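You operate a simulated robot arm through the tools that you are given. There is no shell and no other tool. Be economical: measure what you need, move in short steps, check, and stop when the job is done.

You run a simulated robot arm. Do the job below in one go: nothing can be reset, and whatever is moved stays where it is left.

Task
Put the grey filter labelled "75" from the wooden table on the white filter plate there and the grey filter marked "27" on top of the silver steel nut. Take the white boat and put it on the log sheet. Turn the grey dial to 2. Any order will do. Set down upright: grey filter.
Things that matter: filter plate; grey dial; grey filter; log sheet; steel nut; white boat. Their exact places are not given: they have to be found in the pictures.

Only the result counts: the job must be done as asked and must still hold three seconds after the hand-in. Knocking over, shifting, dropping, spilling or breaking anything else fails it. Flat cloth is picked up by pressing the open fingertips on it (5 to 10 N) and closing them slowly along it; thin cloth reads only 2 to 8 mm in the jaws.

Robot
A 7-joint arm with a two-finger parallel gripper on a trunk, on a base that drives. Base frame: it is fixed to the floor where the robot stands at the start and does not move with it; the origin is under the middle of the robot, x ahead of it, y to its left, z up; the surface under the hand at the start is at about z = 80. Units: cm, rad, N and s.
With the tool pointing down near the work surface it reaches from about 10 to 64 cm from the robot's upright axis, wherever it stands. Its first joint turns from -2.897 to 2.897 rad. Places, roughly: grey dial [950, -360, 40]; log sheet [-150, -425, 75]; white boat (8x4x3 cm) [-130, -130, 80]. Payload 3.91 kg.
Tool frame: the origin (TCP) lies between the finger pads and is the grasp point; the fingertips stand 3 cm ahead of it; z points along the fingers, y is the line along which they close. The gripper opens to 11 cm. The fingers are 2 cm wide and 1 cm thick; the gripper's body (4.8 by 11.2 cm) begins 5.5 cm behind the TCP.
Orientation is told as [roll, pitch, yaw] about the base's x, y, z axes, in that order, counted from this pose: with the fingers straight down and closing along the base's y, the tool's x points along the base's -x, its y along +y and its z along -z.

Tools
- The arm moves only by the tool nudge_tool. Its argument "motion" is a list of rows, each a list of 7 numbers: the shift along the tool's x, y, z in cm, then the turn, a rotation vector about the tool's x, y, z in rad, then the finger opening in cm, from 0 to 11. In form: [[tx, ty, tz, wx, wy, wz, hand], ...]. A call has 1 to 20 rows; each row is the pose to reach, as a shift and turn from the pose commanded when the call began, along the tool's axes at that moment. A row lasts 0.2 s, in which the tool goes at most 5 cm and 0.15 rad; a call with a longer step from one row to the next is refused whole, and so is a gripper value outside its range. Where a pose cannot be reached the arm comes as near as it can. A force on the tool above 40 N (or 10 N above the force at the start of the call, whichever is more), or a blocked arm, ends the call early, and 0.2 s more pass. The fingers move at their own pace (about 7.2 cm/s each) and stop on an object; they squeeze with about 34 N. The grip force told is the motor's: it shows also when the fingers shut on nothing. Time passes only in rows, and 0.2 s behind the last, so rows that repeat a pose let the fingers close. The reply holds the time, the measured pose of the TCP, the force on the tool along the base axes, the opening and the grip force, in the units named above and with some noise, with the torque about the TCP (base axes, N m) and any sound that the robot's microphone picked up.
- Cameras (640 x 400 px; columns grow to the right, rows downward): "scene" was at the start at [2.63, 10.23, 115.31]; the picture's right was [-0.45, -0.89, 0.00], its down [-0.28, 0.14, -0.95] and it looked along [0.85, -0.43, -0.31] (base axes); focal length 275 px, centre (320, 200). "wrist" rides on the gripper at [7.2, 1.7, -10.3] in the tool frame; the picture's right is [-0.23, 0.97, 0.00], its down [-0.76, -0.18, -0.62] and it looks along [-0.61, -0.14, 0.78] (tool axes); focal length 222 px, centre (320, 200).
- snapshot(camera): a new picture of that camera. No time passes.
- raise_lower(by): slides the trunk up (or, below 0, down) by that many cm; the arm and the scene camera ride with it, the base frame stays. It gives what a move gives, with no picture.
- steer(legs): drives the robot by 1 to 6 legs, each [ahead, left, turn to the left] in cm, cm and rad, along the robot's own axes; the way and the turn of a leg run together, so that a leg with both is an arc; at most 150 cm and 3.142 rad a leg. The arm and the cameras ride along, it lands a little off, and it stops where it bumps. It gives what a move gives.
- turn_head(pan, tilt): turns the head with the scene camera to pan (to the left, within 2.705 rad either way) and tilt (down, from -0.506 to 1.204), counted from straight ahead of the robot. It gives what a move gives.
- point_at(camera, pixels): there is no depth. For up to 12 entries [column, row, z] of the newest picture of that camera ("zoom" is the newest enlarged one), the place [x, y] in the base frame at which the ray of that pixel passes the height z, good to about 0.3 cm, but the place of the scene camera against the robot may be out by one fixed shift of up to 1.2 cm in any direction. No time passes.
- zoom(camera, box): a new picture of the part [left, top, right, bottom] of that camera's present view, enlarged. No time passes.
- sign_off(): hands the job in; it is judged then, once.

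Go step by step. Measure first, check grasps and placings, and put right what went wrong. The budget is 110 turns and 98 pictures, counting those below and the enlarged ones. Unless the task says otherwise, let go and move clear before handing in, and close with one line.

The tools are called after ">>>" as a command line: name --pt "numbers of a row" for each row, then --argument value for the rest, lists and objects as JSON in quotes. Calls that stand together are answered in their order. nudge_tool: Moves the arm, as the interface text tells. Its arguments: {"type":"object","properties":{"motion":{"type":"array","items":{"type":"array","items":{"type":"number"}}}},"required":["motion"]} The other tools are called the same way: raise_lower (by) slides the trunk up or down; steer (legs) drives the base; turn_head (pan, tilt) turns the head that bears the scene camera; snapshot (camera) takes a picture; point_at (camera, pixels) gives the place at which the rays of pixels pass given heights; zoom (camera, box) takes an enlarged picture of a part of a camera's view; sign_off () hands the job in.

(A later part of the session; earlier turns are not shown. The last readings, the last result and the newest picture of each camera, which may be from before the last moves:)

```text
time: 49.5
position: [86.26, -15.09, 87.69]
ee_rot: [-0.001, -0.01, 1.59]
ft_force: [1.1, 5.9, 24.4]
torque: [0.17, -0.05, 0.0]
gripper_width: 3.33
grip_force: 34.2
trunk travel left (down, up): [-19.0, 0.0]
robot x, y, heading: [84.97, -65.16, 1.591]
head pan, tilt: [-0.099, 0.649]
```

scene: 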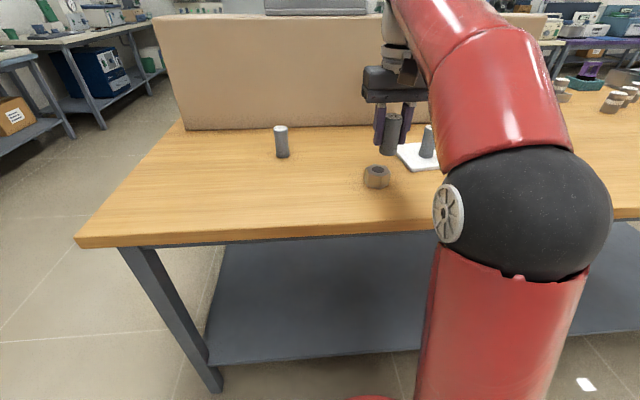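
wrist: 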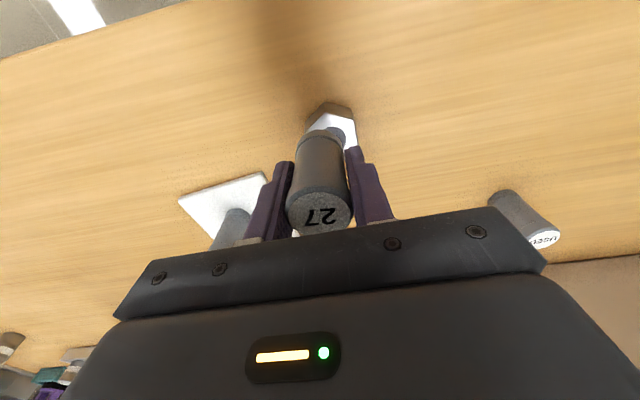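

Firm contact at 24 N. Easing off, opening, and backing out slowly.

>>> nudge_tool --pt "0 0 -0.1 0 0 0 2" --pt "0 0 -0.18 0 0 0 2" --pt "0 0 -0.18 0 0 0 3.6" --pt "0 0 -0.18 0 0 0 4.5" --pt "0 0 -0.18 0 0 0 6" --pt "0 0 -0.18 0 0 0 6.5" --pt "0 0 -1 0 0 0 6.5" --pt "2 0 -2 0 0 0 6.5" --pt "5 0 -4 0 0 0 6.5" --pt "9 0 -6 0 0 0 6.5"

>>> zoom --camera "scene" --box '[320, 100, 460, 200]'

```text
time: 51.7
position: [86.7, -23.68, 93.27]
ee_rot: [0.001, 0.001, 1.591]
ft_force: [-0.2, -0.1, -0.6]
torque: [-0.05, -0.04, -0.01]
gripper_width: 6.52
grip_force: 0.2
trunk travel left (down, up): [-19.0, 0.0]
robot x, y, heading: [84.77, -65.0, 1.588]
head pan, tilt: [-0.099, 0.649]
```

```text
4.00 times, centred on (390, 150) of scene
```

zoom: 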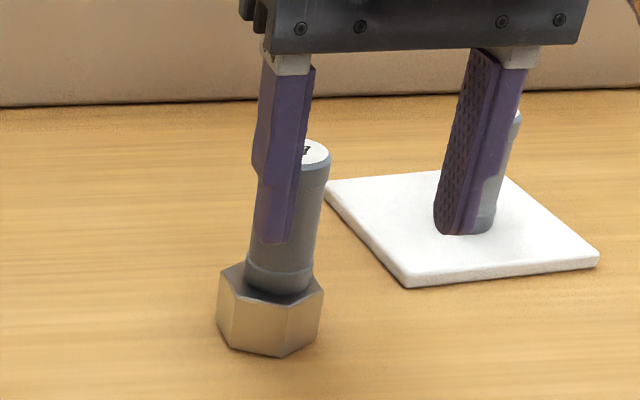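

Both filters stand upright in place. Next the boat: I'll back away, drive to about (-40,-100) facing −x, and look at the bench there.

>>> steer --legs '[[-32, 0, 0], [0, 125, 0], [0, 0, 1.55]]'

>>> turn_head --pan 0.2 --tilt 0.45

>>> snapshot --camera "scene"

```text
time: 63.7
position: [-83.4, -92.4, 93.21]
ee_rot: [0.001, -0.003, 3.101]
ft_force: [-0.3, 0.4, -0.3]
torque: [0.0, 0.0, 0.02]
gripper_width: 6.5
grip_force: 0.0
trunk travel left (down, up): [-19.0, 0.0]
robot x, y, heading: [-42.3, -96.85, 3.097]
head pan, tilt: [-0.099, 0.649]
```

```text
time: 64.5
position: [-83.47, -92.44, 93.3]
ee_rot: [0.0, -0.001, 3.101]
ft_force: [-0.9, 0.0, 0.3]
torque: [0.03, 0.02, 0.02]
gripper_width: 6.5
grip_force: 0.0
trunk travel left (down, up): [-19.0, 0.0]
robot x, y, heading: [-42.34, -96.53, 3.102]
head pan, tilt: [0.201, 0.45]
```

```text
59 pictures are left
```

scene: 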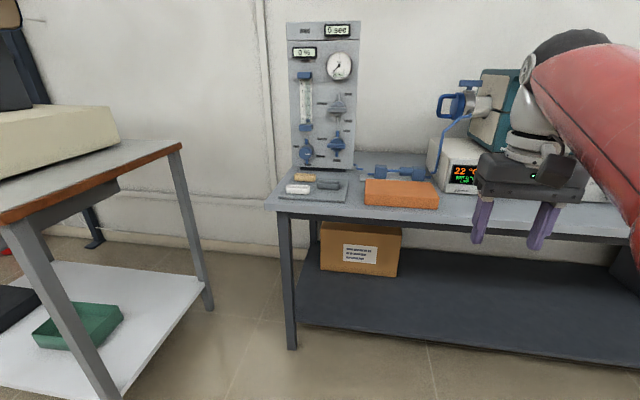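

The white boat is at (298,188) on a small mat at the bench's left end, with tan and grey ones beside it. Measuring.

>>> zoom --camera "scene" --box '[260, 150, 380, 225]'

>>> point_at --camera "scene" --pixels '[[298, 191, 81], [305, 179, 82], [328, 186, 82], [265, 205, 80], [400, 218, 80], [630, 238, 80], [366, 200, 80], [290, 170, 80], [290, 350, 0]]'

```text
5.33 times, centred on (320, 188) of scene
```

zoom: 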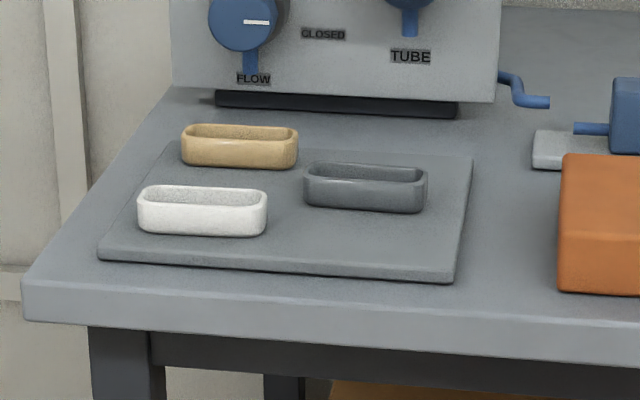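

```text
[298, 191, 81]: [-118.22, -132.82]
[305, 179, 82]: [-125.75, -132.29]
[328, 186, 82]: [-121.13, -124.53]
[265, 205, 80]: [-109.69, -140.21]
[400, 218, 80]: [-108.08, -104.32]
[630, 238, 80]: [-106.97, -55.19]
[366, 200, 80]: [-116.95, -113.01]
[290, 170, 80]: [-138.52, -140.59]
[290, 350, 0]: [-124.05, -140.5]
```

The white boat is at about (-118.4,-132.8), long side along y. I'll check the left table's corner, then approach.

>>> point_at --camera "scene" --pixels '[[182, 147, 75], [0, 222, 75], [212, 310, 0], [120, 400, 0], [100, 140, 75]]'

>>> steer --legs '[[26, 35, 0.04]]'

>>> snapshot --camera "scene"

>>> snapshot --camera "wrist"

```text
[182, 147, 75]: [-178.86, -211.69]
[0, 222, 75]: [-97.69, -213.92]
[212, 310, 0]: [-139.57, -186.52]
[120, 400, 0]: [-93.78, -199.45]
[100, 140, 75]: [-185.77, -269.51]
```

```text
time: 67.1
position: [-109.72, -128.39, 93.29]
ee_rot: [0.001, -0.002, 3.141]
ft_force: [0.3, 0.1, -0.4]
torque: [0.02, 0.0, 0.02]
gripper_width: 6.5
grip_force: 0.1
trunk travel left (down, up): [-19.0, 0.0]
robot x, y, heading: [-68.54, -131.08, 3.145]
head pan, tilt: [0.201, 0.45]
```

```text
57 pictures are left
```

scene: 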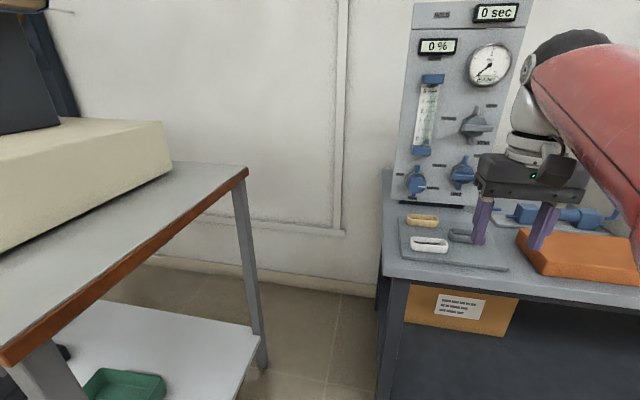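

```text
56 pictures are left
```

wrist: 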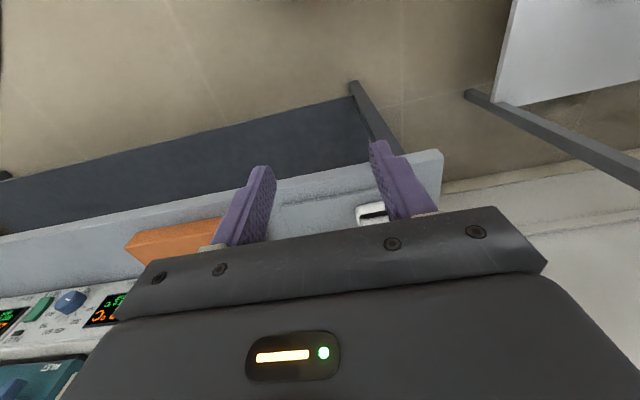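

The arm is over the mat at z 93. I'll rotate the wrist 90° so the fingers close along x, and move above the white boat.

>>> nudge_tool --pt "0 0.4 0 0 0 0.14 7" --pt "-1 0.8 0 0 0 0.28 7" --pt "-2 1.2 0 0 0 0.42 7" --pt "-3 1.6 0 0 0 0.57 7" --pt "-4 2 0 0 0 0.71 7" --pt "-5 2.4 0 0 0 0.86 7" --pt "-6 2.8 0 0 0 1.0 7" --pt "-7 3.2 0 0 0 1.14 7" --pt "-8 3.6 0 0 0 1.29 7" --pt "-8.5 4 0 0 0 1.43 7" --pt "-8.7 4.4 0 0 0 1.571 7" --pt "-8.7 4.4 0 0 0 1.571 7"

>>> snapshot --camera "wrist"

```text
time: 69.7
position: [-118.35, -132.87, 93.26]
ee_rot: [0.002, 0.0, 1.568]
ft_force: [0.0, 0.3, -0.7]
torque: [0.0, -0.01, 0.0]
gripper_width: 7.02
grip_force: 0.1
trunk travel left (down, up): [-19.0, 0.0]
robot x, y, heading: [-68.59, -130.93, 3.14]
head pan, tilt: [0.201, 0.45]
```

```text
55 pictures are left
```

wrist: 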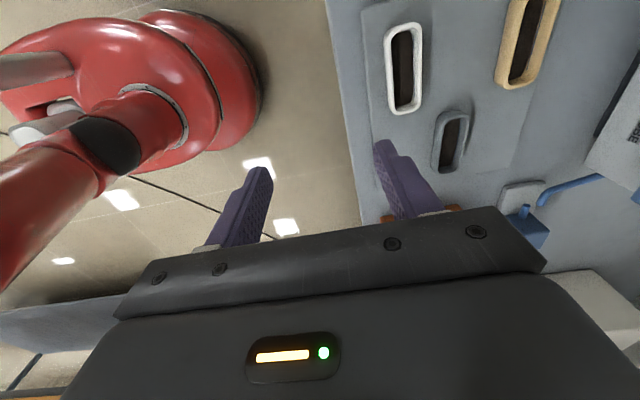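

In the wrist view the white boat's rim centre is at (404,68), so it's further off than thought. Measuring.

>>> point_at --camera "wrist" --pixels '[[404, 68, 83], [404, 68, 84], [403, 24, 84], [404, 112, 84], [385, 70, 84], [423, 65, 84], [527, 40, 84], [452, 140, 84], [340, 20, 80]]'

>>> zoom --camera "wrist" --box '[340, 0, 560, 180]'

```text
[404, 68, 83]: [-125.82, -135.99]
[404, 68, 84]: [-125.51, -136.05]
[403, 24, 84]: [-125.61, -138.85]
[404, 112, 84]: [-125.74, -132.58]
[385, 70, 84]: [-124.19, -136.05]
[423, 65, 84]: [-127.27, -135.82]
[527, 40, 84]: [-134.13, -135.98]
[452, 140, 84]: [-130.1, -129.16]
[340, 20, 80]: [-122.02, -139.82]
```

```text
2.22 times, centred on (450, 90) of wrist
```

zoom: 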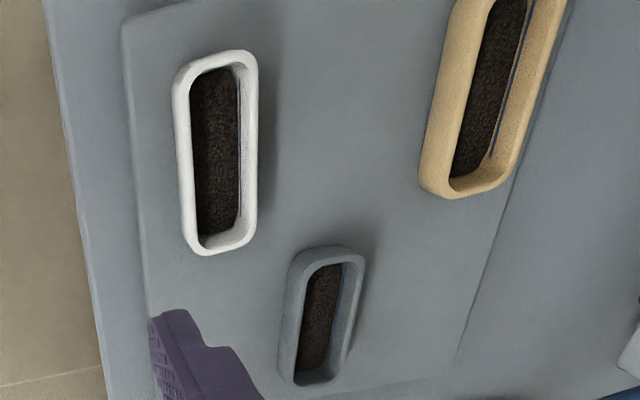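

The wrist reading places the boat near (-126.6,-136.2), meaning the bench is lower than assumed (rim z≈80). The boat also holds dark powder, so I must keep it level. I'll step the base closer and re-measure.

>>> steer --legs '[[8, 5, 0]]'

>>> snapshot --camera "wrist"

>>> snapshot --camera "scene"

```text
time: 70.8
position: [-126.55, -137.96, 93.22]
ee_rot: [0.003, 0.001, 1.571]
ft_force: [-0.4, 0.3, 0.7]
torque: [-0.01, 0.0, 0.04]
gripper_width: 6.98
grip_force: 0.1
trunk travel left (down, up): [-19.0, 0.0]
robot x, y, heading: [-76.25, -136.03, 3.139]
head pan, tilt: [0.201, 0.45]
```

```text
53 pictures are left
```

wrist: 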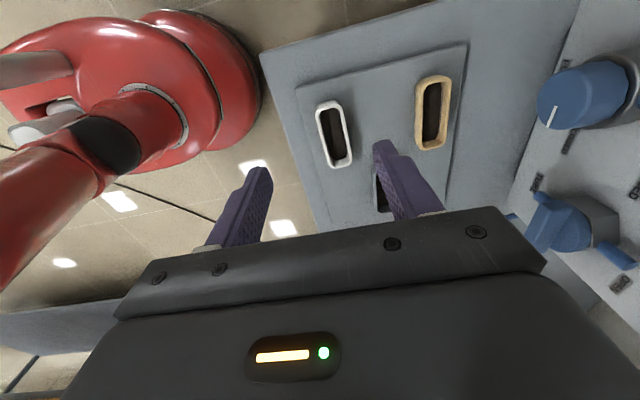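

```text
52 pictures are left
```

scene: 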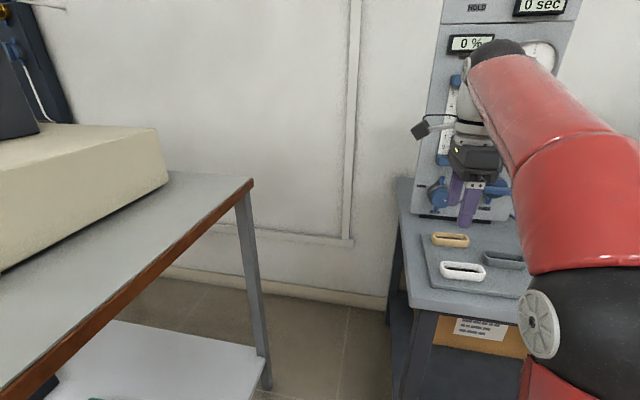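

Now triangulating the boat with both cameras: wrist rim centre (334,134), scene rim centre (463,267).

>>> point_at --camera "wrist" --pixels '[[334, 134, 76], [334, 134, 78], [334, 134, 80], [334, 134, 72], [334, 134, 70], [332, 101, 76], [340, 167, 76]]'

>>> point_at --camera "scene" --pixels '[[463, 267, 80], [463, 267, 78], [463, 267, 76], [463, 267, 72], [463, 267, 70], [440, 269, 76], [486, 271, 76]]'

```text
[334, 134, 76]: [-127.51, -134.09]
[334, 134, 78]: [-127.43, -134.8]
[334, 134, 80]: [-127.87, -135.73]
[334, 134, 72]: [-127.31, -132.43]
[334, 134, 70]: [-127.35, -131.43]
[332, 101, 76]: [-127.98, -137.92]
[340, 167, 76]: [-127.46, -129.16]
```

```text
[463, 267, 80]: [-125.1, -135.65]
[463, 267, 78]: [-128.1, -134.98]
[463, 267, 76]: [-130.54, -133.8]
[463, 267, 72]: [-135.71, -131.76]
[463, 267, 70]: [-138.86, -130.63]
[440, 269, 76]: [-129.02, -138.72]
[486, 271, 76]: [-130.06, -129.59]
```

Both agree at rim z≈78: boat centre (-127.5,-134.9), base ≈75. Moving over and descending to z=84 for a check.

>>> nudge_tool --pt "-1.5 0.5 0 0 0 0 6" --pt "-3.06 0.95 0 0 0 0 6" --pt "-3.06 0.95 4 0 0 0 6" --pt "-3.06 0.95 8 0 0 0 6" --pt "-3.06 0.95 9 0 0 0 6" --pt "-3.06 0.95 9 0 0 0 6"

>>> snapshot --camera "wrist"

>>> zoom --camera "scene" --box '[390, 160, 560, 310]'

```text
time: 72.2
position: [-127.66, -134.98, 84.13]
ee_rot: [0.002, -0.001, 1.571]
ft_force: [0.0, 0.9, 0.1]
torque: [-0.02, 0.0, -0.03]
gripper_width: 6.0
grip_force: 0.0
trunk travel left (down, up): [-19.0, 0.0]
robot x, y, heading: [-76.49, -136.2, 3.141]
head pan, tilt: [0.201, 0.45]
```

```text
51 pictures are left
```

wrist: 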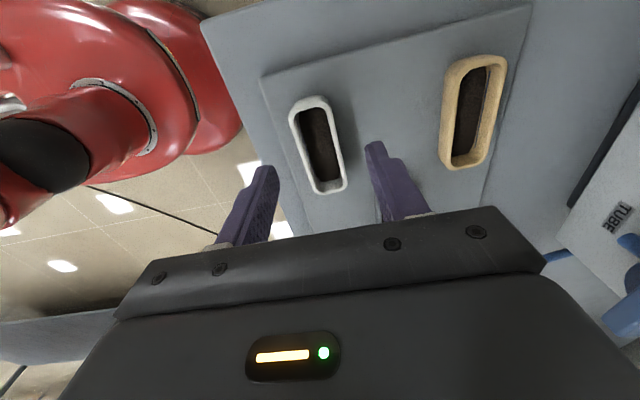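

```text
2.67 times, centred on (475, 235) of scene
```

zoom: 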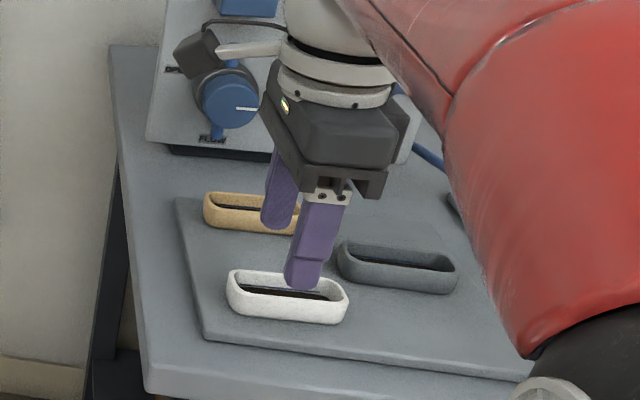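

The boat now appears at (318,145); its axis aligns with the fingers. Re-measuring the exact centre.

>>> point_at --camera "wrist" --pixels '[[318, 145, 78], [311, 98, 78], [329, 192, 78], [297, 147, 78], [340, 143, 78], [444, 115, 78], [376, 205, 78]]'

>>> point_at --camera "zoom" --pixels '[[288, 286, 78], [288, 286, 77], [288, 321, 75], [228, 280, 78], [348, 298, 78]]'

```text
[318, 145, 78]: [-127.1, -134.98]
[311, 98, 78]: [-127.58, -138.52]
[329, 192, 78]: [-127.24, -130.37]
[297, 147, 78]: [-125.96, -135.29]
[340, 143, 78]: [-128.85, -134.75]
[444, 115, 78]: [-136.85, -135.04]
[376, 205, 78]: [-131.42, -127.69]
```

```text
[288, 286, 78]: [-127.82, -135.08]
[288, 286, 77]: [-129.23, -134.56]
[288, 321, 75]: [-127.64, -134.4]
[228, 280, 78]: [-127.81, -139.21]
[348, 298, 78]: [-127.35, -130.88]
```

Boat centre (-127.4,-134.6). Descending to TCP 78.8 (tips ≈75.8) watching the force.

>>> nudge_tool --pt "-0.4 -0.25 0 0 0 0 6" --pt "-0.4 -0.25 2 0 0 0 6" --pt "-0.4 -0.25 4 0 0 0 6" --pt "-0.4 -0.25 4.8 0 0 0 6" --pt "-0.4 -0.25 5.2 0 0 0 6"

>>> zoom --camera "wrist" --box '[220, 60, 480, 222]'

>>> zoom --camera "scene" --box '[430, 210, 530, 300]'

```text
time: 73.4
position: [-127.24, -134.5, 79.16]
ee_rot: [0.007, 0.001, 1.57]
ft_force: [-1.4, 0.0, 12.9]
torque: [0.14, -0.39, -0.02]
gripper_width: 5.96
grip_force: 0.0
trunk travel left (down, up): [-19.0, 0.0]
robot x, y, heading: [-76.25, -136.2, 3.138]
head pan, tilt: [0.201, 0.45]
```

```text
2.46 times, centred on (350, 141) of wrist
```

zoom: 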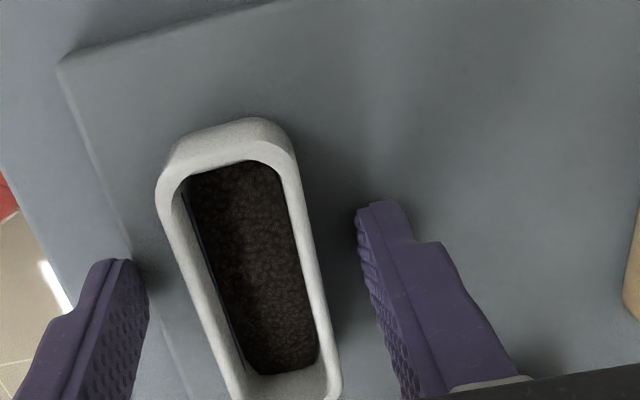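

```text
4.44 times, centred on (480, 255) of scene
```

zoom: 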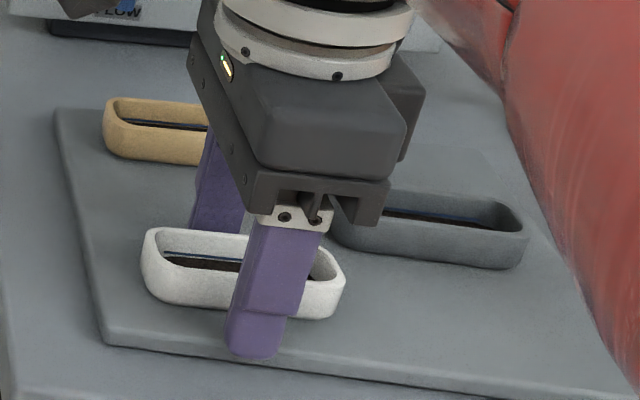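

Tips touched the mat (13 N at TCP 79.16). I'll raise 0.4, shift 0.4 toward the boat's middle and close slowly.

>>> nudge_tool --pt "0 0 -0.5 0 0 0 6" --pt "0.4 0 -0.5 0 0 0 6" --pt "0.4 0 -0.5 0 0 0 5.2" --pt "0.4 0 -0.5 0 0 0 4.6" --pt "0.4 0 -0.5 0 0 0 4.2" --pt "0.4 0 -0.5 0 0 0 3.8" --pt "0.4 0 -0.5 0 0 0 3.2" --pt "0.4 0 -0.5 0 0 0 2.6" --pt "0.4 0 -0.5 0 0 0 2.6"

>>> snapshot --camera "wrist"

```text
time: 75.4
position: [-127.26, -134.72, 79.55]
ee_rot: [0.001, 0.0, 1.569]
ft_force: [-1.0, -0.2, 0.8]
torque: [0.0, 0.0, -0.02]
gripper_width: 3.1
grip_force: 34.3
trunk travel left (down, up): [-19.0, 0.0]
robot x, y, heading: [-76.81, -135.77, 3.149]
head pan, tilt: [0.201, 0.45]
```

```text
47 pictures are left
```

wrist: 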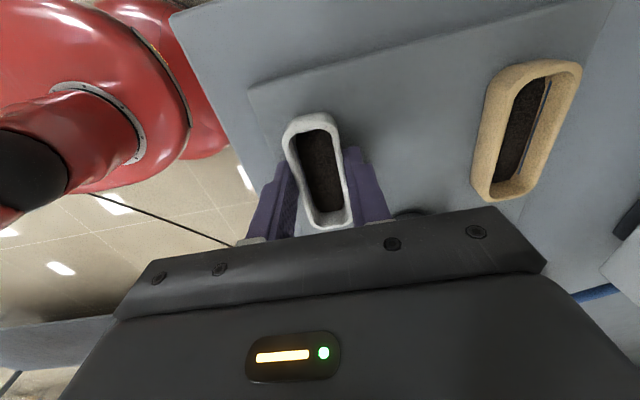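

The boat is held (3.1 cm). Lifting gently and looking toward the log sheet.

>>> nudge_tool --pt "0 0 -0.5 0 0 0 2.6" --pt "0 0 -1.5 0 0 0 2.6" --pt "0 0 -3 0 0 0 2.6" --pt "0 0 -5 0 0 0 2.6" --pt "0 0 -7 0 0 0 2.6" --pt "0 0 -9 0 0 0 2.6" --pt "0 0 -10 0 0 0 2.6"

>>> snapshot --camera "wrist"

>>> turn_head --pan 1.1 --tilt 0.25

>>> snapshot --camera "scene"

```text
time: 77.0
position: [-127.23, -134.89, 89.44]
ee_rot: [0.001, 0.0, 1.569]
ft_force: [-0.1, 0.5, 0.3]
torque: [-0.03, -0.01, 0.01]
gripper_width: 3.12
grip_force: 34.2
trunk travel left (down, up): [-19.0, 0.0]
robot x, y, heading: [-76.48, -135.85, 3.147]
head pan, tilt: [0.201, 0.45]
```

```text
46 pictures are left
```

wrist: 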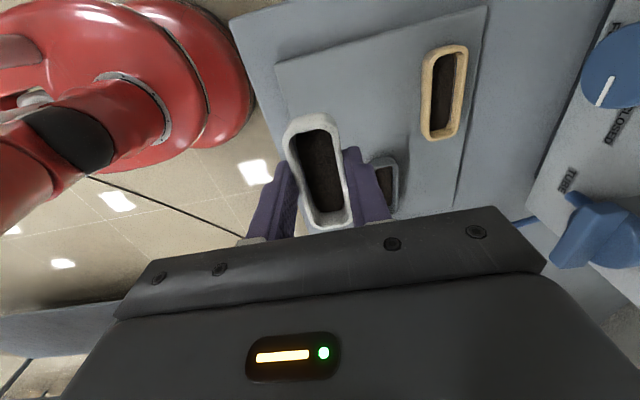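

```text
time: 78.2
position: [-127.41, -134.89, 89.43]
ee_rot: [0.0, 0.001, 1.571]
ft_force: [0.1, -0.1, -0.4]
torque: [0.02, -0.01, 0.01]
gripper_width: 3.14
grip_force: 33.5
trunk travel left (down, up): [-19.0, 0.0]
robot x, y, heading: [-76.93, -136.26, 3.138]
head pan, tilt: [1.1, 0.25]
```

```text
45 pictures are left
```

scene: 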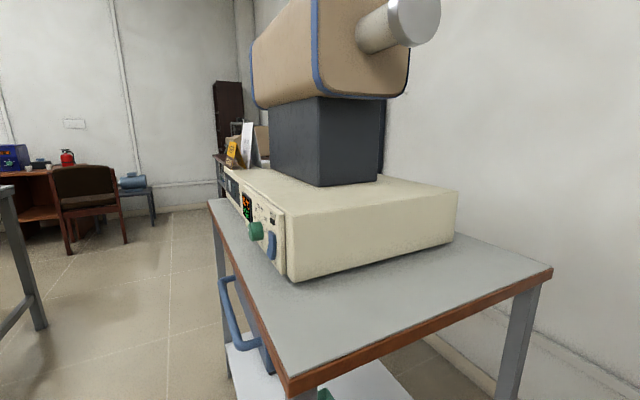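

The cart with the beige device is between; the desk with the yellow sign at (232,150) lies further along. I'll zoom and measure obstacles.

>>> zoom --camera "scene" --box '[40, 100, 280, 250]'

>>> point_at --camera "scene" --pixels '[[290, 388, 75], [210, 200, 75], [220, 280, 60], [68, 252, 0], [122, 243, 0], [218, 157, 75], [155, 225, 0], [550, 270, 75]]'

```text
2.67 times, centred on (160, 175) of scene
```

zoom: 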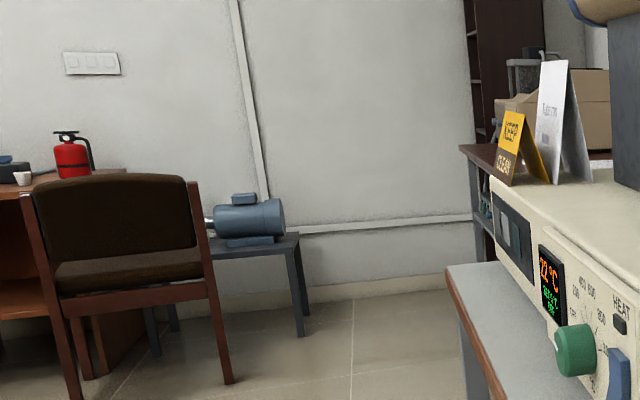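

```text
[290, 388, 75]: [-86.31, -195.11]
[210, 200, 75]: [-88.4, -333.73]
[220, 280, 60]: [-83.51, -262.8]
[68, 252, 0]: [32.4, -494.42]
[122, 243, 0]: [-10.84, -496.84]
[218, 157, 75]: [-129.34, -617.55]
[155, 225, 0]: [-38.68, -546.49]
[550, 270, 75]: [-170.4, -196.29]
```

The cart spans x −86…−170, y −195…−334, with a chair near (10,-495). I'll back out to x≈-15 and drive −y along the aisle in legs.

>>> steer --legs '[[-62, 0, 0], [0, 140, 0], [0, 130, 0]]'

>>> turn_head --pan 0.1 --tilt 0.4

>>> snapshot --camera "scene"

```text
time: 94.6
position: [-68.37, -408.16, 89.45]
ee_rot: [0.001, 0.0, 1.559]
ft_force: [-0.1, 0.0, -0.5]
torque: [0.01, 0.0, -0.01]
gripper_width: 3.13
grip_force: 34.1
trunk travel left (down, up): [-19.0, 0.0]
robot x, y, heading: [-17.26, -409.8, 3.131]
head pan, tilt: [1.1, 0.25]
```

```text
time: 95.8
position: [-68.31, -408.12, 89.45]
ee_rot: [0.001, 0.0, 1.562]
ft_force: [-0.2, -0.4, -0.9]
torque: [0.0, 0.04, 0.01]
gripper_width: 3.13
grip_force: 34.0
trunk travel left (down, up): [-19.0, 0.0]
robot x, y, heading: [-17.53, -410.08, 3.123]
head pan, tilt: [0.099, 0.4]
```

```text
43 pictures are left
```

scene: 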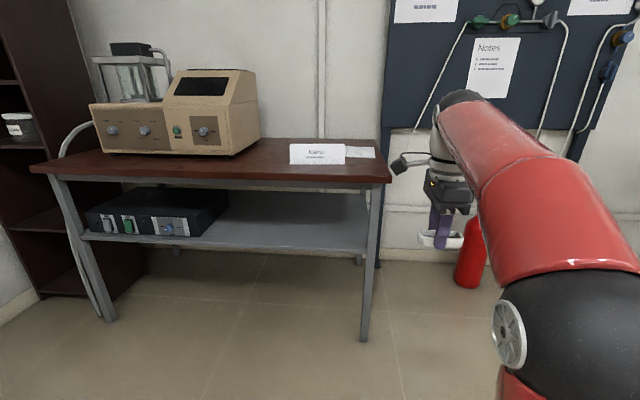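

A desk holds a card at (317,153) and a paper behind at (360,152). Zooming.

>>> zoom --camera "scene" --box '[260, 120, 400, 200]'

>>> point_at --camera "scene" --pixels '[[317, 165, 75], [360, 153, 75], [390, 182, 75], [372, 140, 75], [45, 172, 75], [362, 340, 0], [110, 320, 0], [235, 150, 75]]'

```text
4.57 times, centred on (330, 160) of scene
```

zoom: 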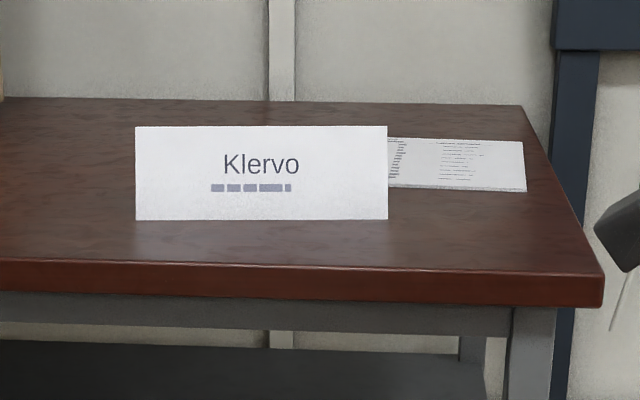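

```text
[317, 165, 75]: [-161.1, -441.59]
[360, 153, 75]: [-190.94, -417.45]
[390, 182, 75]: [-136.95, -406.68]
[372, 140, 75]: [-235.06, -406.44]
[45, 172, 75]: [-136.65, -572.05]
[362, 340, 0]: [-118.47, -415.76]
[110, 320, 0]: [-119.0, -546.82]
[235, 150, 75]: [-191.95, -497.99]
```

A tent card "Klervo" stands in front of the sheet, which lies behind it at the desk's right end. I'll move closer to measure accurately.

>>> steer --legs '[[28, -8, 0.01]]'

>>> turn_head --pan 0.2 --tilt 0.4

>>> snapshot --camera "scene"

>>> zoom --camera "scene" --box '[240, 120, 420, 220]'

```text
time: 97.8
position: [-96.46, -401.01, 89.48]
ee_rot: [0.002, 0.001, 1.575]
ft_force: [0.4, -0.6, -0.2]
torque: [-0.02, 0.02, 0.02]
gripper_width: 3.12
grip_force: 34.4
trunk travel left (down, up): [-19.0, 0.0]
robot x, y, heading: [-45.78, -402.21, -3.138]
head pan, tilt: [0.099, 0.4]
```

```text
time: 98.5
position: [-96.44, -401.04, 89.52]
ee_rot: [0.0, 0.0, 1.577]
ft_force: [-0.5, 0.5, -0.4]
torque: [0.02, 0.03, -0.04]
gripper_width: 3.13
grip_force: 33.7
trunk travel left (down, up): [-19.0, 0.0]
robot x, y, heading: [-45.77, -402.03, -3.138]
head pan, tilt: [0.201, 0.4]
```

```text
41 pictures are left
```

scene: 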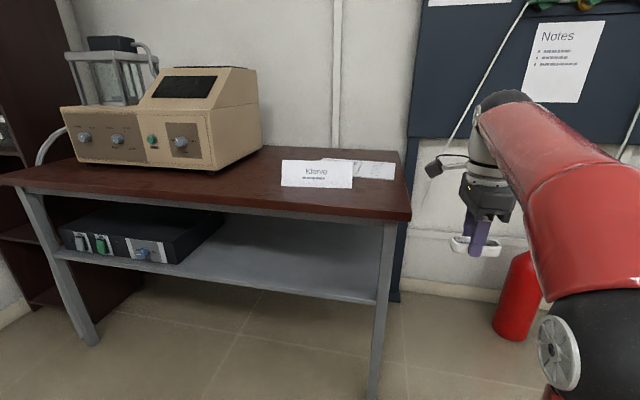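

```text
3.56 times, centred on (330, 170) of scene
```

zoom: 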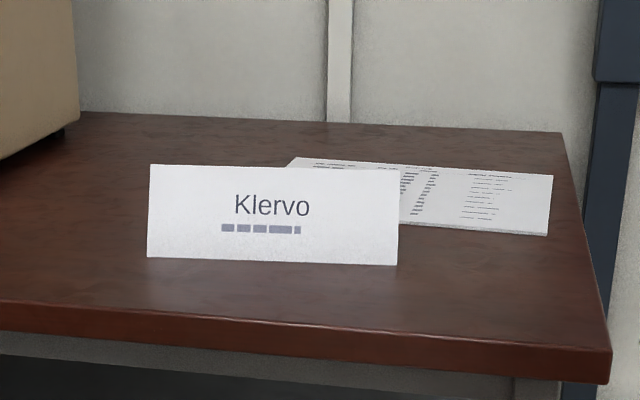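

Triangulating the desk height from the near-right corner and sheet corners.

>>> point_at --camera "zoom" --pixels '[[610, 350, 75], [610, 350, 78], [610, 350, 82], [550, 234, 75], [552, 174, 75], [292, 160, 75], [148, 257, 75], [397, 265, 75], [560, 133, 75], [550, 234, 78], [292, 160, 78], [397, 265, 78]]'

```text
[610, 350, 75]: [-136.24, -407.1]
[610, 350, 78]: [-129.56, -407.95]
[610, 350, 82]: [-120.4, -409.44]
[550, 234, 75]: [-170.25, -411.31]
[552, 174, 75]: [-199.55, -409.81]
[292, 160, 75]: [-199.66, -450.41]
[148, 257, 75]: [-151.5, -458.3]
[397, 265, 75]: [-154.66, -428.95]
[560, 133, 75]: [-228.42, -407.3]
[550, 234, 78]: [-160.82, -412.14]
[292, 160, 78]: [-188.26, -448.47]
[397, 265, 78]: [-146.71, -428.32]
```

The two views suggest the desk at z 75–80. The sheet's right strip (y≈-412…-427) lies clear of the card, so I'll come in there. Raising the hand, then stepping over so the wrist camera can see the desk.

>>> nudge_tool --pt "0 0 -2 0 0 0 2.6" --pt "0 0 -4 0 0 0 2.6" --pt "0 0 -5 0 0 0 2.6"

>>> steer --legs '[[20, 12, 0]]'

>>> snapshot --camera "wrist"

>>> snapshot --camera "scene"

```text
time: 99.3
position: [-96.57, -400.98, 94.61]
ee_rot: [0.004, -0.001, 1.575]
ft_force: [0.6, 0.3, -1.0]
torque: [0.0, -0.02, -0.02]
gripper_width: 3.12
grip_force: 34.0
trunk travel left (down, up): [-19.0, 0.0]
robot x, y, heading: [-45.8, -402.01, -3.133]
head pan, tilt: [0.201, 0.4]
```

```text
time: 101.0
position: [-116.07, -413.19, 94.66]
ee_rot: [0.002, -0.001, 1.576]
ft_force: [-0.1, -0.3, -1.0]
torque: [-0.02, 0.02, 0.02]
gripper_width: 3.09
grip_force: 33.7
trunk travel left (down, up): [-19.0, 0.0]
robot x, y, heading: [-65.35, -414.14, -3.139]
head pan, tilt: [0.201, 0.4]
```

```text
39 pictures are left
```

wrist: 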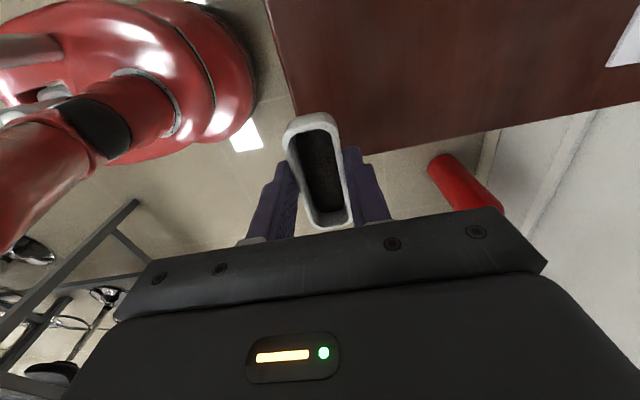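

```text
38 pictures are left
```

scene: 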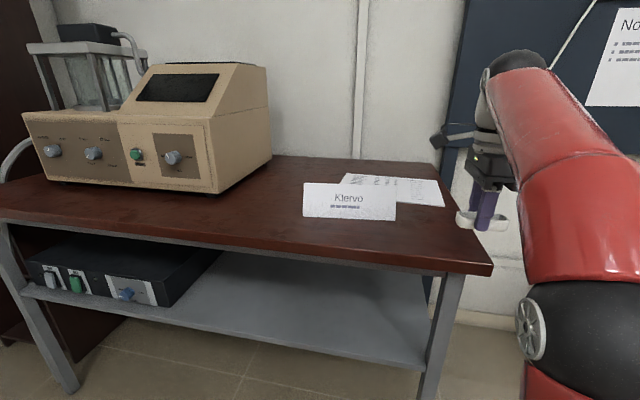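

The desk corner shows at (298,118) in the wrist view and (492,267) in the scene view; triangulating.

>>> point_at --camera "wrist" --pixels '[[297, 116, 75], [297, 116, 78], [297, 116, 81], [500, 130, 75], [500, 130, 80], [607, 67, 75], [607, 67, 80]]'

>>> point_at --camera "scene" --pixels '[[492, 265, 75], [492, 265, 78], [492, 265, 81], [444, 207, 75], [444, 207, 80], [397, 221, 75], [397, 221, 80]]'

```text
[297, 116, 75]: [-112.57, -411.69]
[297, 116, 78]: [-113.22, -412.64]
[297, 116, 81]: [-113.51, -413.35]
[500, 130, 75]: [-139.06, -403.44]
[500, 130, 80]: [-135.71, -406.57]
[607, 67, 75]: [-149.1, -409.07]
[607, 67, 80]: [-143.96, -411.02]
```

```text
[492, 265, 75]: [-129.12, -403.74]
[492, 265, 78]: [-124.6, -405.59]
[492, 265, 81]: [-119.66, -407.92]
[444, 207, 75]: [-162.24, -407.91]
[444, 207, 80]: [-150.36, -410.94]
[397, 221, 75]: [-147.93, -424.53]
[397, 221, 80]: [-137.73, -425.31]
```

The readings agree when the desk top is at z≈84: near edge x≈-113, right end y≈-410, the sheet's near-right corner ≈(-141,-412.5), the card at x≈-130. Reaching from the front is too far, so I'd stand off the desk's right end instead; first I'll look at that space.

>>> steer --legs '[[0, -34, 0]]'

>>> turn_head --pan -0.6 --tilt 0.55

>>> snapshot --camera "scene"

>>> turn_head --pan 0.4 --tilt 0.55

>>> snapshot --camera "scene"

```text
time: 103.3
position: [-116.29, -378.11, 94.56]
ee_rot: [0.001, -0.001, 1.576]
ft_force: [0.0, 0.2, 0.0]
torque: [-0.01, 0.0, 0.01]
gripper_width: 3.1
grip_force: 34.3
trunk travel left (down, up): [-19.0, 0.0]
robot x, y, heading: [-65.43, -379.05, -3.139]
head pan, tilt: [0.201, 0.4]
```

```text
time: 104.4
position: [-116.25, -378.08, 94.52]
ee_rot: [0.002, 0.0, 1.576]
ft_force: [-0.6, 0.5, -0.1]
torque: [-0.05, 0.0, -0.02]
gripper_width: 3.12
grip_force: 34.3
trunk travel left (down, up): [-19.0, 0.0]
robot x, y, heading: [-65.28, -378.83, -3.133]
head pan, tilt: [-0.6, 0.55]
```

```text
37 pictures are left
```

scene: 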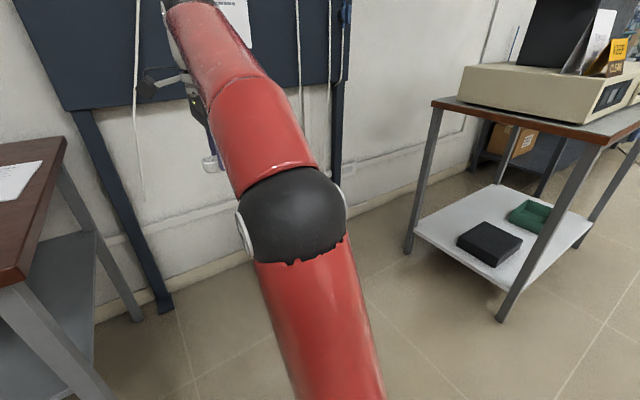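

```text
time: 105.7
position: [-116.22, -378.04, 94.66]
ee_rot: [0.001, 0.001, 1.574]
ft_force: [-1.1, -0.1, -1.2]
torque: [0.01, -0.01, 0.03]
gripper_width: 3.12
grip_force: 33.9
trunk travel left (down, up): [-19.0, 0.0]
robot x, y, heading: [-65.35, -379.34, -3.133]
head pan, tilt: [0.4, 0.55]
```

```text
36 pictures are left
```

scene: 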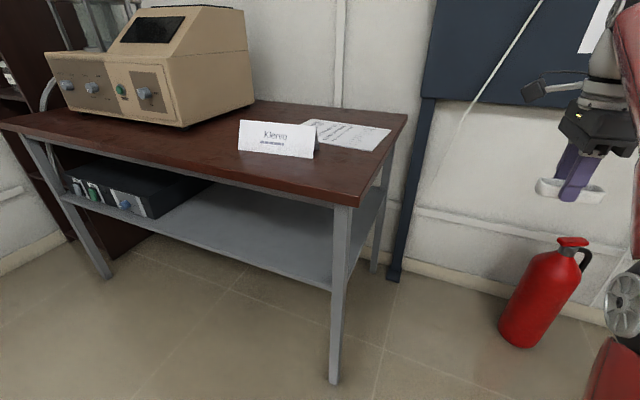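

There's an extinguisher on the floor at (520,340) and the gap is wide. Measuring it, the desk corner and the sheet corners.

>>> point_at --camera "scene" --pixels '[[515, 345, 0], [335, 382, 0], [355, 203, 84], [373, 151, 84], [391, 128, 84], [305, 119, 84], [314, 157, 84], [239, 149, 84], [395, 278, 0], [407, 114, 84]]'

>>> zoom --camera "scene" --box '[220, 90, 420, 210]'

```text
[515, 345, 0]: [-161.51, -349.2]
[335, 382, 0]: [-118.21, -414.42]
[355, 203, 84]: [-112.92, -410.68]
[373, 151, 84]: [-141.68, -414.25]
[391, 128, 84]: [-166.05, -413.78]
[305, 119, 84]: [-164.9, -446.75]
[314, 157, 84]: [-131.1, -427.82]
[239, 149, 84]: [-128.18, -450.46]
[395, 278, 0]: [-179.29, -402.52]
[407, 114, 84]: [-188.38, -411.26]
```

```text
3.20 times, centred on (320, 150) of scene
```

zoom: 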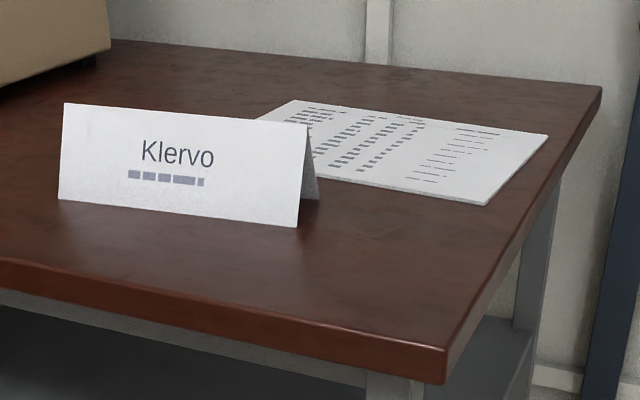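

Sheet: x −142…−166, y −414…−447. I'll aim for boat centre (-151,-422) from a stance near (-122,-376), heading toward it: retract a bit, turn left 1.0, then drive diagonally so the boat passes clear of the card.

>>> nudge_tool --pt "0 -2 0 0 0 0 2.6" --pt "0 -4 0 0 0 0 2.6" --pt "0 -6 -0.5 0 0 0 2.6"

>>> steer --legs '[[0, 0, 1.0]]'

```text
time: 106.5
position: [-110.33, -377.85, 95.25]
ee_rot: [0.002, 0.0, 1.575]
ft_force: [-0.1, 0.9, 0.1]
torque: [0.0, -0.03, 0.0]
gripper_width: 3.11
grip_force: 34.0
trunk travel left (down, up): [-19.0, 0.0]
robot x, y, heading: [-65.35, -378.89, -3.138]
head pan, tilt: [0.4, 0.55]
```

```text
time: 109.5
position: [-90.0, -416.66, 95.27]
ee_rot: [0.002, -0.001, 2.595]
ft_force: [0.3, -0.3, -0.4]
torque: [0.02, -0.03, 0.0]
gripper_width: 3.11
grip_force: 33.5
trunk travel left (down, up): [-19.0, 0.0]
robot x, y, heading: [-65.54, -379.14, -2.119]
head pan, tilt: [0.4, 0.55]
```

Turned to -2.119. Driving the diagonal most of the way, then checking.

>>> steer --legs '[[22.4, -42.5, 0]]'

>>> turn_head --pan 0.1 --tilt 0.65

>>> snapshot --camera "scene"

>>> snapshot --camera "wrist"

```text
time: 112.3
position: [-137.95, -413.67, 95.32]
ee_rot: [0.001, 0.0, 2.588]
ft_force: [0.4, 0.1, -0.9]
torque: [-0.01, 0.01, 0.0]
gripper_width: 3.08
grip_force: 33.9
trunk travel left (down, up): [-19.0, 0.0]
robot x, y, heading: [-112.97, -376.2, -2.124]
head pan, tilt: [0.4, 0.55]
```

```text
time: 113.1
position: [-137.93, -413.67, 95.29]
ee_rot: [0.003, -0.001, 2.588]
ft_force: [1.0, 0.8, 0.9]
torque: [0.01, 0.01, 0.01]
gripper_width: 3.07
grip_force: 34.0
trunk travel left (down, up): [-19.0, 0.0]
robot x, y, heading: [-113.24, -376.3, -2.126]
head pan, tilt: [0.099, 0.649]
```

```text
34 pictures are left
```

scene: 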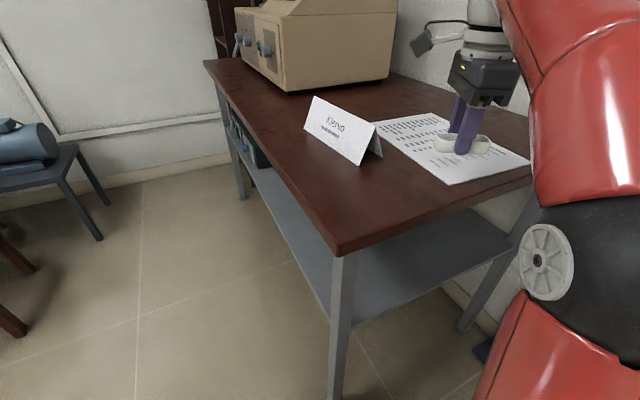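

```text
33 pictures are left
```

wrist: 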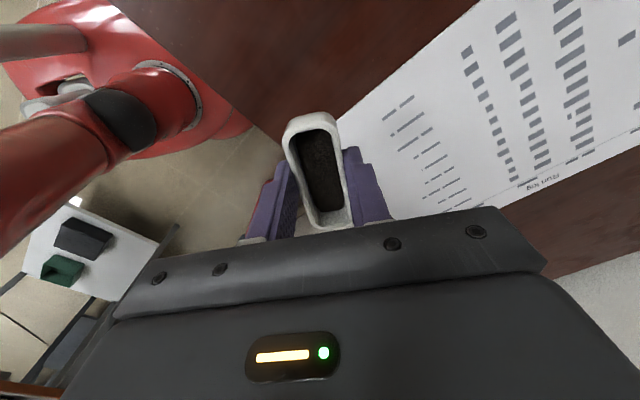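

The sheet is right under/ahead of the boat. Triangulating its near corner: scene (449,185), wrist (342,114).

>>> point_at --camera "scene" --pixels '[[449, 184, 83], [449, 184, 85], [449, 184, 81], [530, 165, 84], [375, 122, 84], [425, 113, 84], [334, 252, 84], [380, 153, 84]]'

>>> point_at --camera "wrist" --pixels '[[341, 114, 81], [341, 114, 83], [341, 114, 85], [480, 0, 84], [390, 218, 84], [520, 180, 84], [640, 145, 84]]'

```text
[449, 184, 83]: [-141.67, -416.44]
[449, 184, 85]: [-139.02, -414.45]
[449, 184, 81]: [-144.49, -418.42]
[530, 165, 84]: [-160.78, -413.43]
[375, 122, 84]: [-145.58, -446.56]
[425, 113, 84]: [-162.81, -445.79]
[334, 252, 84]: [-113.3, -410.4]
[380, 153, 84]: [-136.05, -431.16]
```

```text
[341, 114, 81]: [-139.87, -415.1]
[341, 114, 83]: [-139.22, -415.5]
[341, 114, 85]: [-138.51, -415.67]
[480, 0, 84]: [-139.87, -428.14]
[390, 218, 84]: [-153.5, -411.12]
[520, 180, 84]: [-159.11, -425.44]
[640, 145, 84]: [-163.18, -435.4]
```

Sheet at z≈84: x −140…−163, y −414…−446. Stepping the base 8 cm further in −x, then extending over the target.

>>> steer --legs '[[4.2, -6.8, 0]]'

```text
time: 114.2
position: [-146.12, -413.64, 95.23]
ee_rot: [0.002, 0.001, 2.587]
ft_force: [-0.1, 0.8, -0.2]
torque: [0.03, 0.0, 0.0]
gripper_width: 3.1
grip_force: 34.0
trunk travel left (down, up): [-19.0, 0.0]
robot x, y, heading: [-121.25, -376.19, -2.126]
head pan, tilt: [0.099, 0.649]
```

Lowering to z≈91, then extending to (-151,-422.5).

>>> nudge_tool --pt "0 0 2 0 0 0 2.6" --pt "0 0 4.2 0 0 0 2.6" --pt "0.1 2.5 4.2 0 0 0 2.6" --pt "0.2 5 4.2 0 0 0 2.6" --pt "0.3 7.5 4.2 0 0 0 2.6" --pt "0.48 10 4.2 0 0 0 2.6" --pt "0.48 10 5.2 0 0 0 2.6"

>>> snapshot --camera "scene"

>>> snapshot --camera "wrist"

```text
time: 115.8
position: [-150.73, -422.65, 90.24]
ee_rot: [0.003, 0.001, 2.589]
ft_force: [-1.4, 0.1, -1.3]
torque: [-0.01, 0.01, 0.01]
gripper_width: 3.09
grip_force: 34.0
trunk travel left (down, up): [-19.0, 0.0]
robot x, y, heading: [-121.27, -375.87, -2.125]
head pan, tilt: [0.099, 0.649]
```

```text
32 pictures are left
```

scene: 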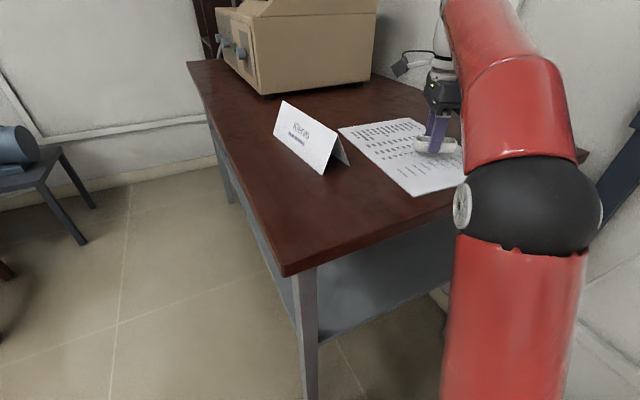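

```text
31 pictures are left
```

wrist: 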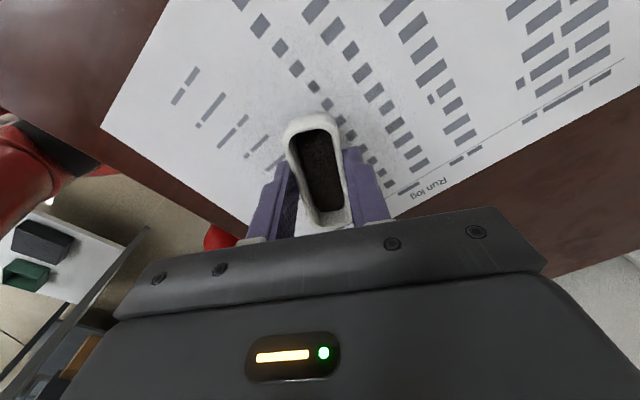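

The boat is over the sheet, with margins of about 6 cm. Lowering in small steps to contact.

>>> nudge_tool --pt "0 0 0.7 0 0 0 2.6" --pt "0 0 1.3 0 0 0 2.6" --pt "0 0 1.7 0 0 0 2.6" --pt "0 0 2.0 0 0 0 2.6"

```text
time: 116.8
position: [-150.94, -422.49, 88.65]
ee_rot: [0.019, 0.0, 2.59]
ft_force: [0.5, -0.1, 13.7]
torque: [0.24, -0.07, -0.06]
gripper_width: 3.09
grip_force: 33.9
trunk travel left (down, up): [-19.0, 0.0]
robot x, y, heading: [-121.18, -376.04, -2.122]
head pan, tilt: [0.099, 0.649]
stopped in row 4: the force on the tool passed its limit at 44 N (the readings are from after the stop); the commanded pose is now the measured one
```

Contact at TCP 88.65. Easing off slightly and opening slowly to limited width, then rising straight up.

>>> nudge_tool --pt "0 0 -0.1 0 0 0 2.6" --pt "0 0 -0.15 0 0 0 3.2" --pt "0 0 -0.15 0 0 0 3.6" --pt "0 0 -0.15 0 0 0 4.2" --pt "0 0 -0.15 0 0 0 5" --pt "0 0 -0.15 0 0 0 5.8" --pt "0 0 -0.15 0 0 0 5.8"

>>> snapshot --camera "wrist"

```text
time: 118.4
position: [-150.8, -422.48, 88.62]
ee_rot: [0.014, 0.001, 2.59]
ft_force: [0.9, 0.3, 0.0]
torque: [0.02, 0.0, 0.01]
gripper_width: 5.82
grip_force: 0.0
trunk travel left (down, up): [-19.0, 0.0]
robot x, y, heading: [-121.11, -375.98, -2.122]
head pan, tilt: [0.099, 0.649]
```

```text
30 pictures are left
```

wrist: 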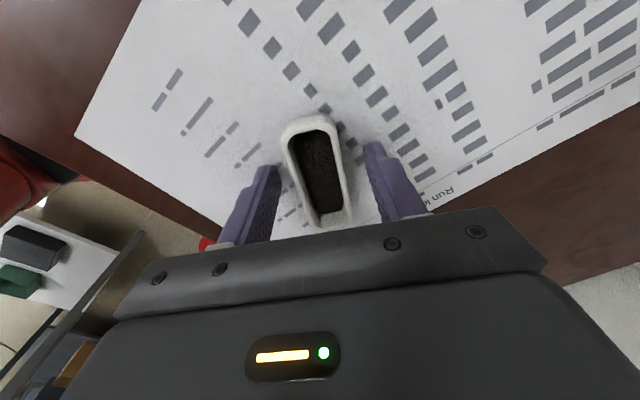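

The boat is free and upright on the sheet. Rising straight up, then pulling back toward the robot.

>>> nudge_tool --pt "0 0 -1 0 0 0 5.8" --pt "0 0 -3 0 0 0 5.8" --pt "0 0 -5 0 0 0 5.8" --pt "0 -3 -6 0 0 0 5.8" --pt "0 -6 -6.5 0 0 0 5.8" --pt "0 -9 -6.5 0 0 0 5.8" --pt "0 -13 -6.5 0 0 0 5.8"

>>> zoom --camera "scene" --box '[260, 80, 500, 230]'

```text
time: 120.0
position: [-143.92, -411.41, 94.86]
ee_rot: [0.014, 0.0, 2.589]
ft_force: [-1.0, 0.3, -0.2]
torque: [0.06, -0.01, -0.01]
gripper_width: 5.79
grip_force: 0.0
trunk travel left (down, up): [-19.0, 0.0]
robot x, y, heading: [-121.24, -376.41, -2.128]
head pan, tilt: [0.099, 0.649]
```

```text
2.67 times, centred on (380, 155) of scene
```

zoom: 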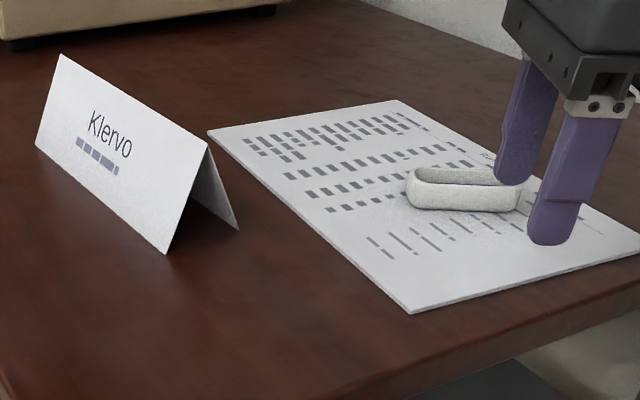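

The boat rests on the log sheet. Now the dial, far off at x≈950: I'll back out through the aisle to (-40,-110), turn to face +x, and look ahead.

>>> steer --legs '[[-51, 63.5, 0], [-109, -67.5, 0], [-109, -67.5, 0], [0, 0, 2.12]]'

>>> turn_head --pan -0.2 --tilt 0.1

>>> snapshot --camera "scene"

```text
time: 141.6
position: [4.79, -110.38, 95.03]
ee_rot: [0.016, -0.001, -1.56]
ft_force: [0.6, 0.1, 0.5]
torque: [0.01, -0.01, 0.0]
gripper_width: 5.78
grip_force: 0.0
trunk travel left (down, up): [-19.0, 0.0]
robot x, y, heading: [-36.72, -110.02, 0.008]
head pan, tilt: [0.099, 0.649]
```

```text
time: 142.6
position: [4.85, -110.4, 94.88]
ee_rot: [0.015, 0.001, -1.558]
ft_force: [0.2, -1.2, -0.1]
torque: [0.01, 0.0, 0.01]
gripper_width: 5.78
grip_force: 0.0
trunk travel left (down, up): [-19.0, 0.0]
robot x, y, heading: [-36.76, -109.59, 0.013]
head pan, tilt: [-0.201, 0.099]
```

```text
28 pictures are left
```

scene: 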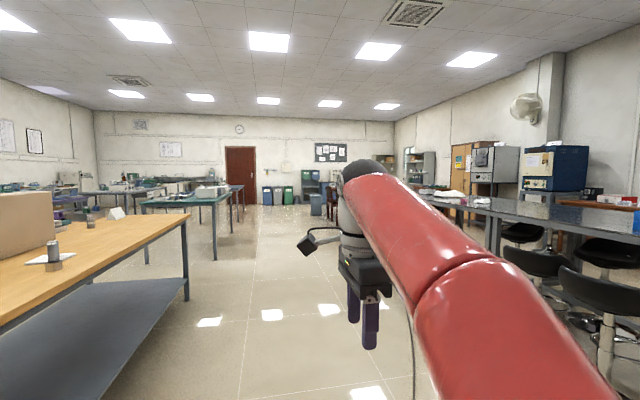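

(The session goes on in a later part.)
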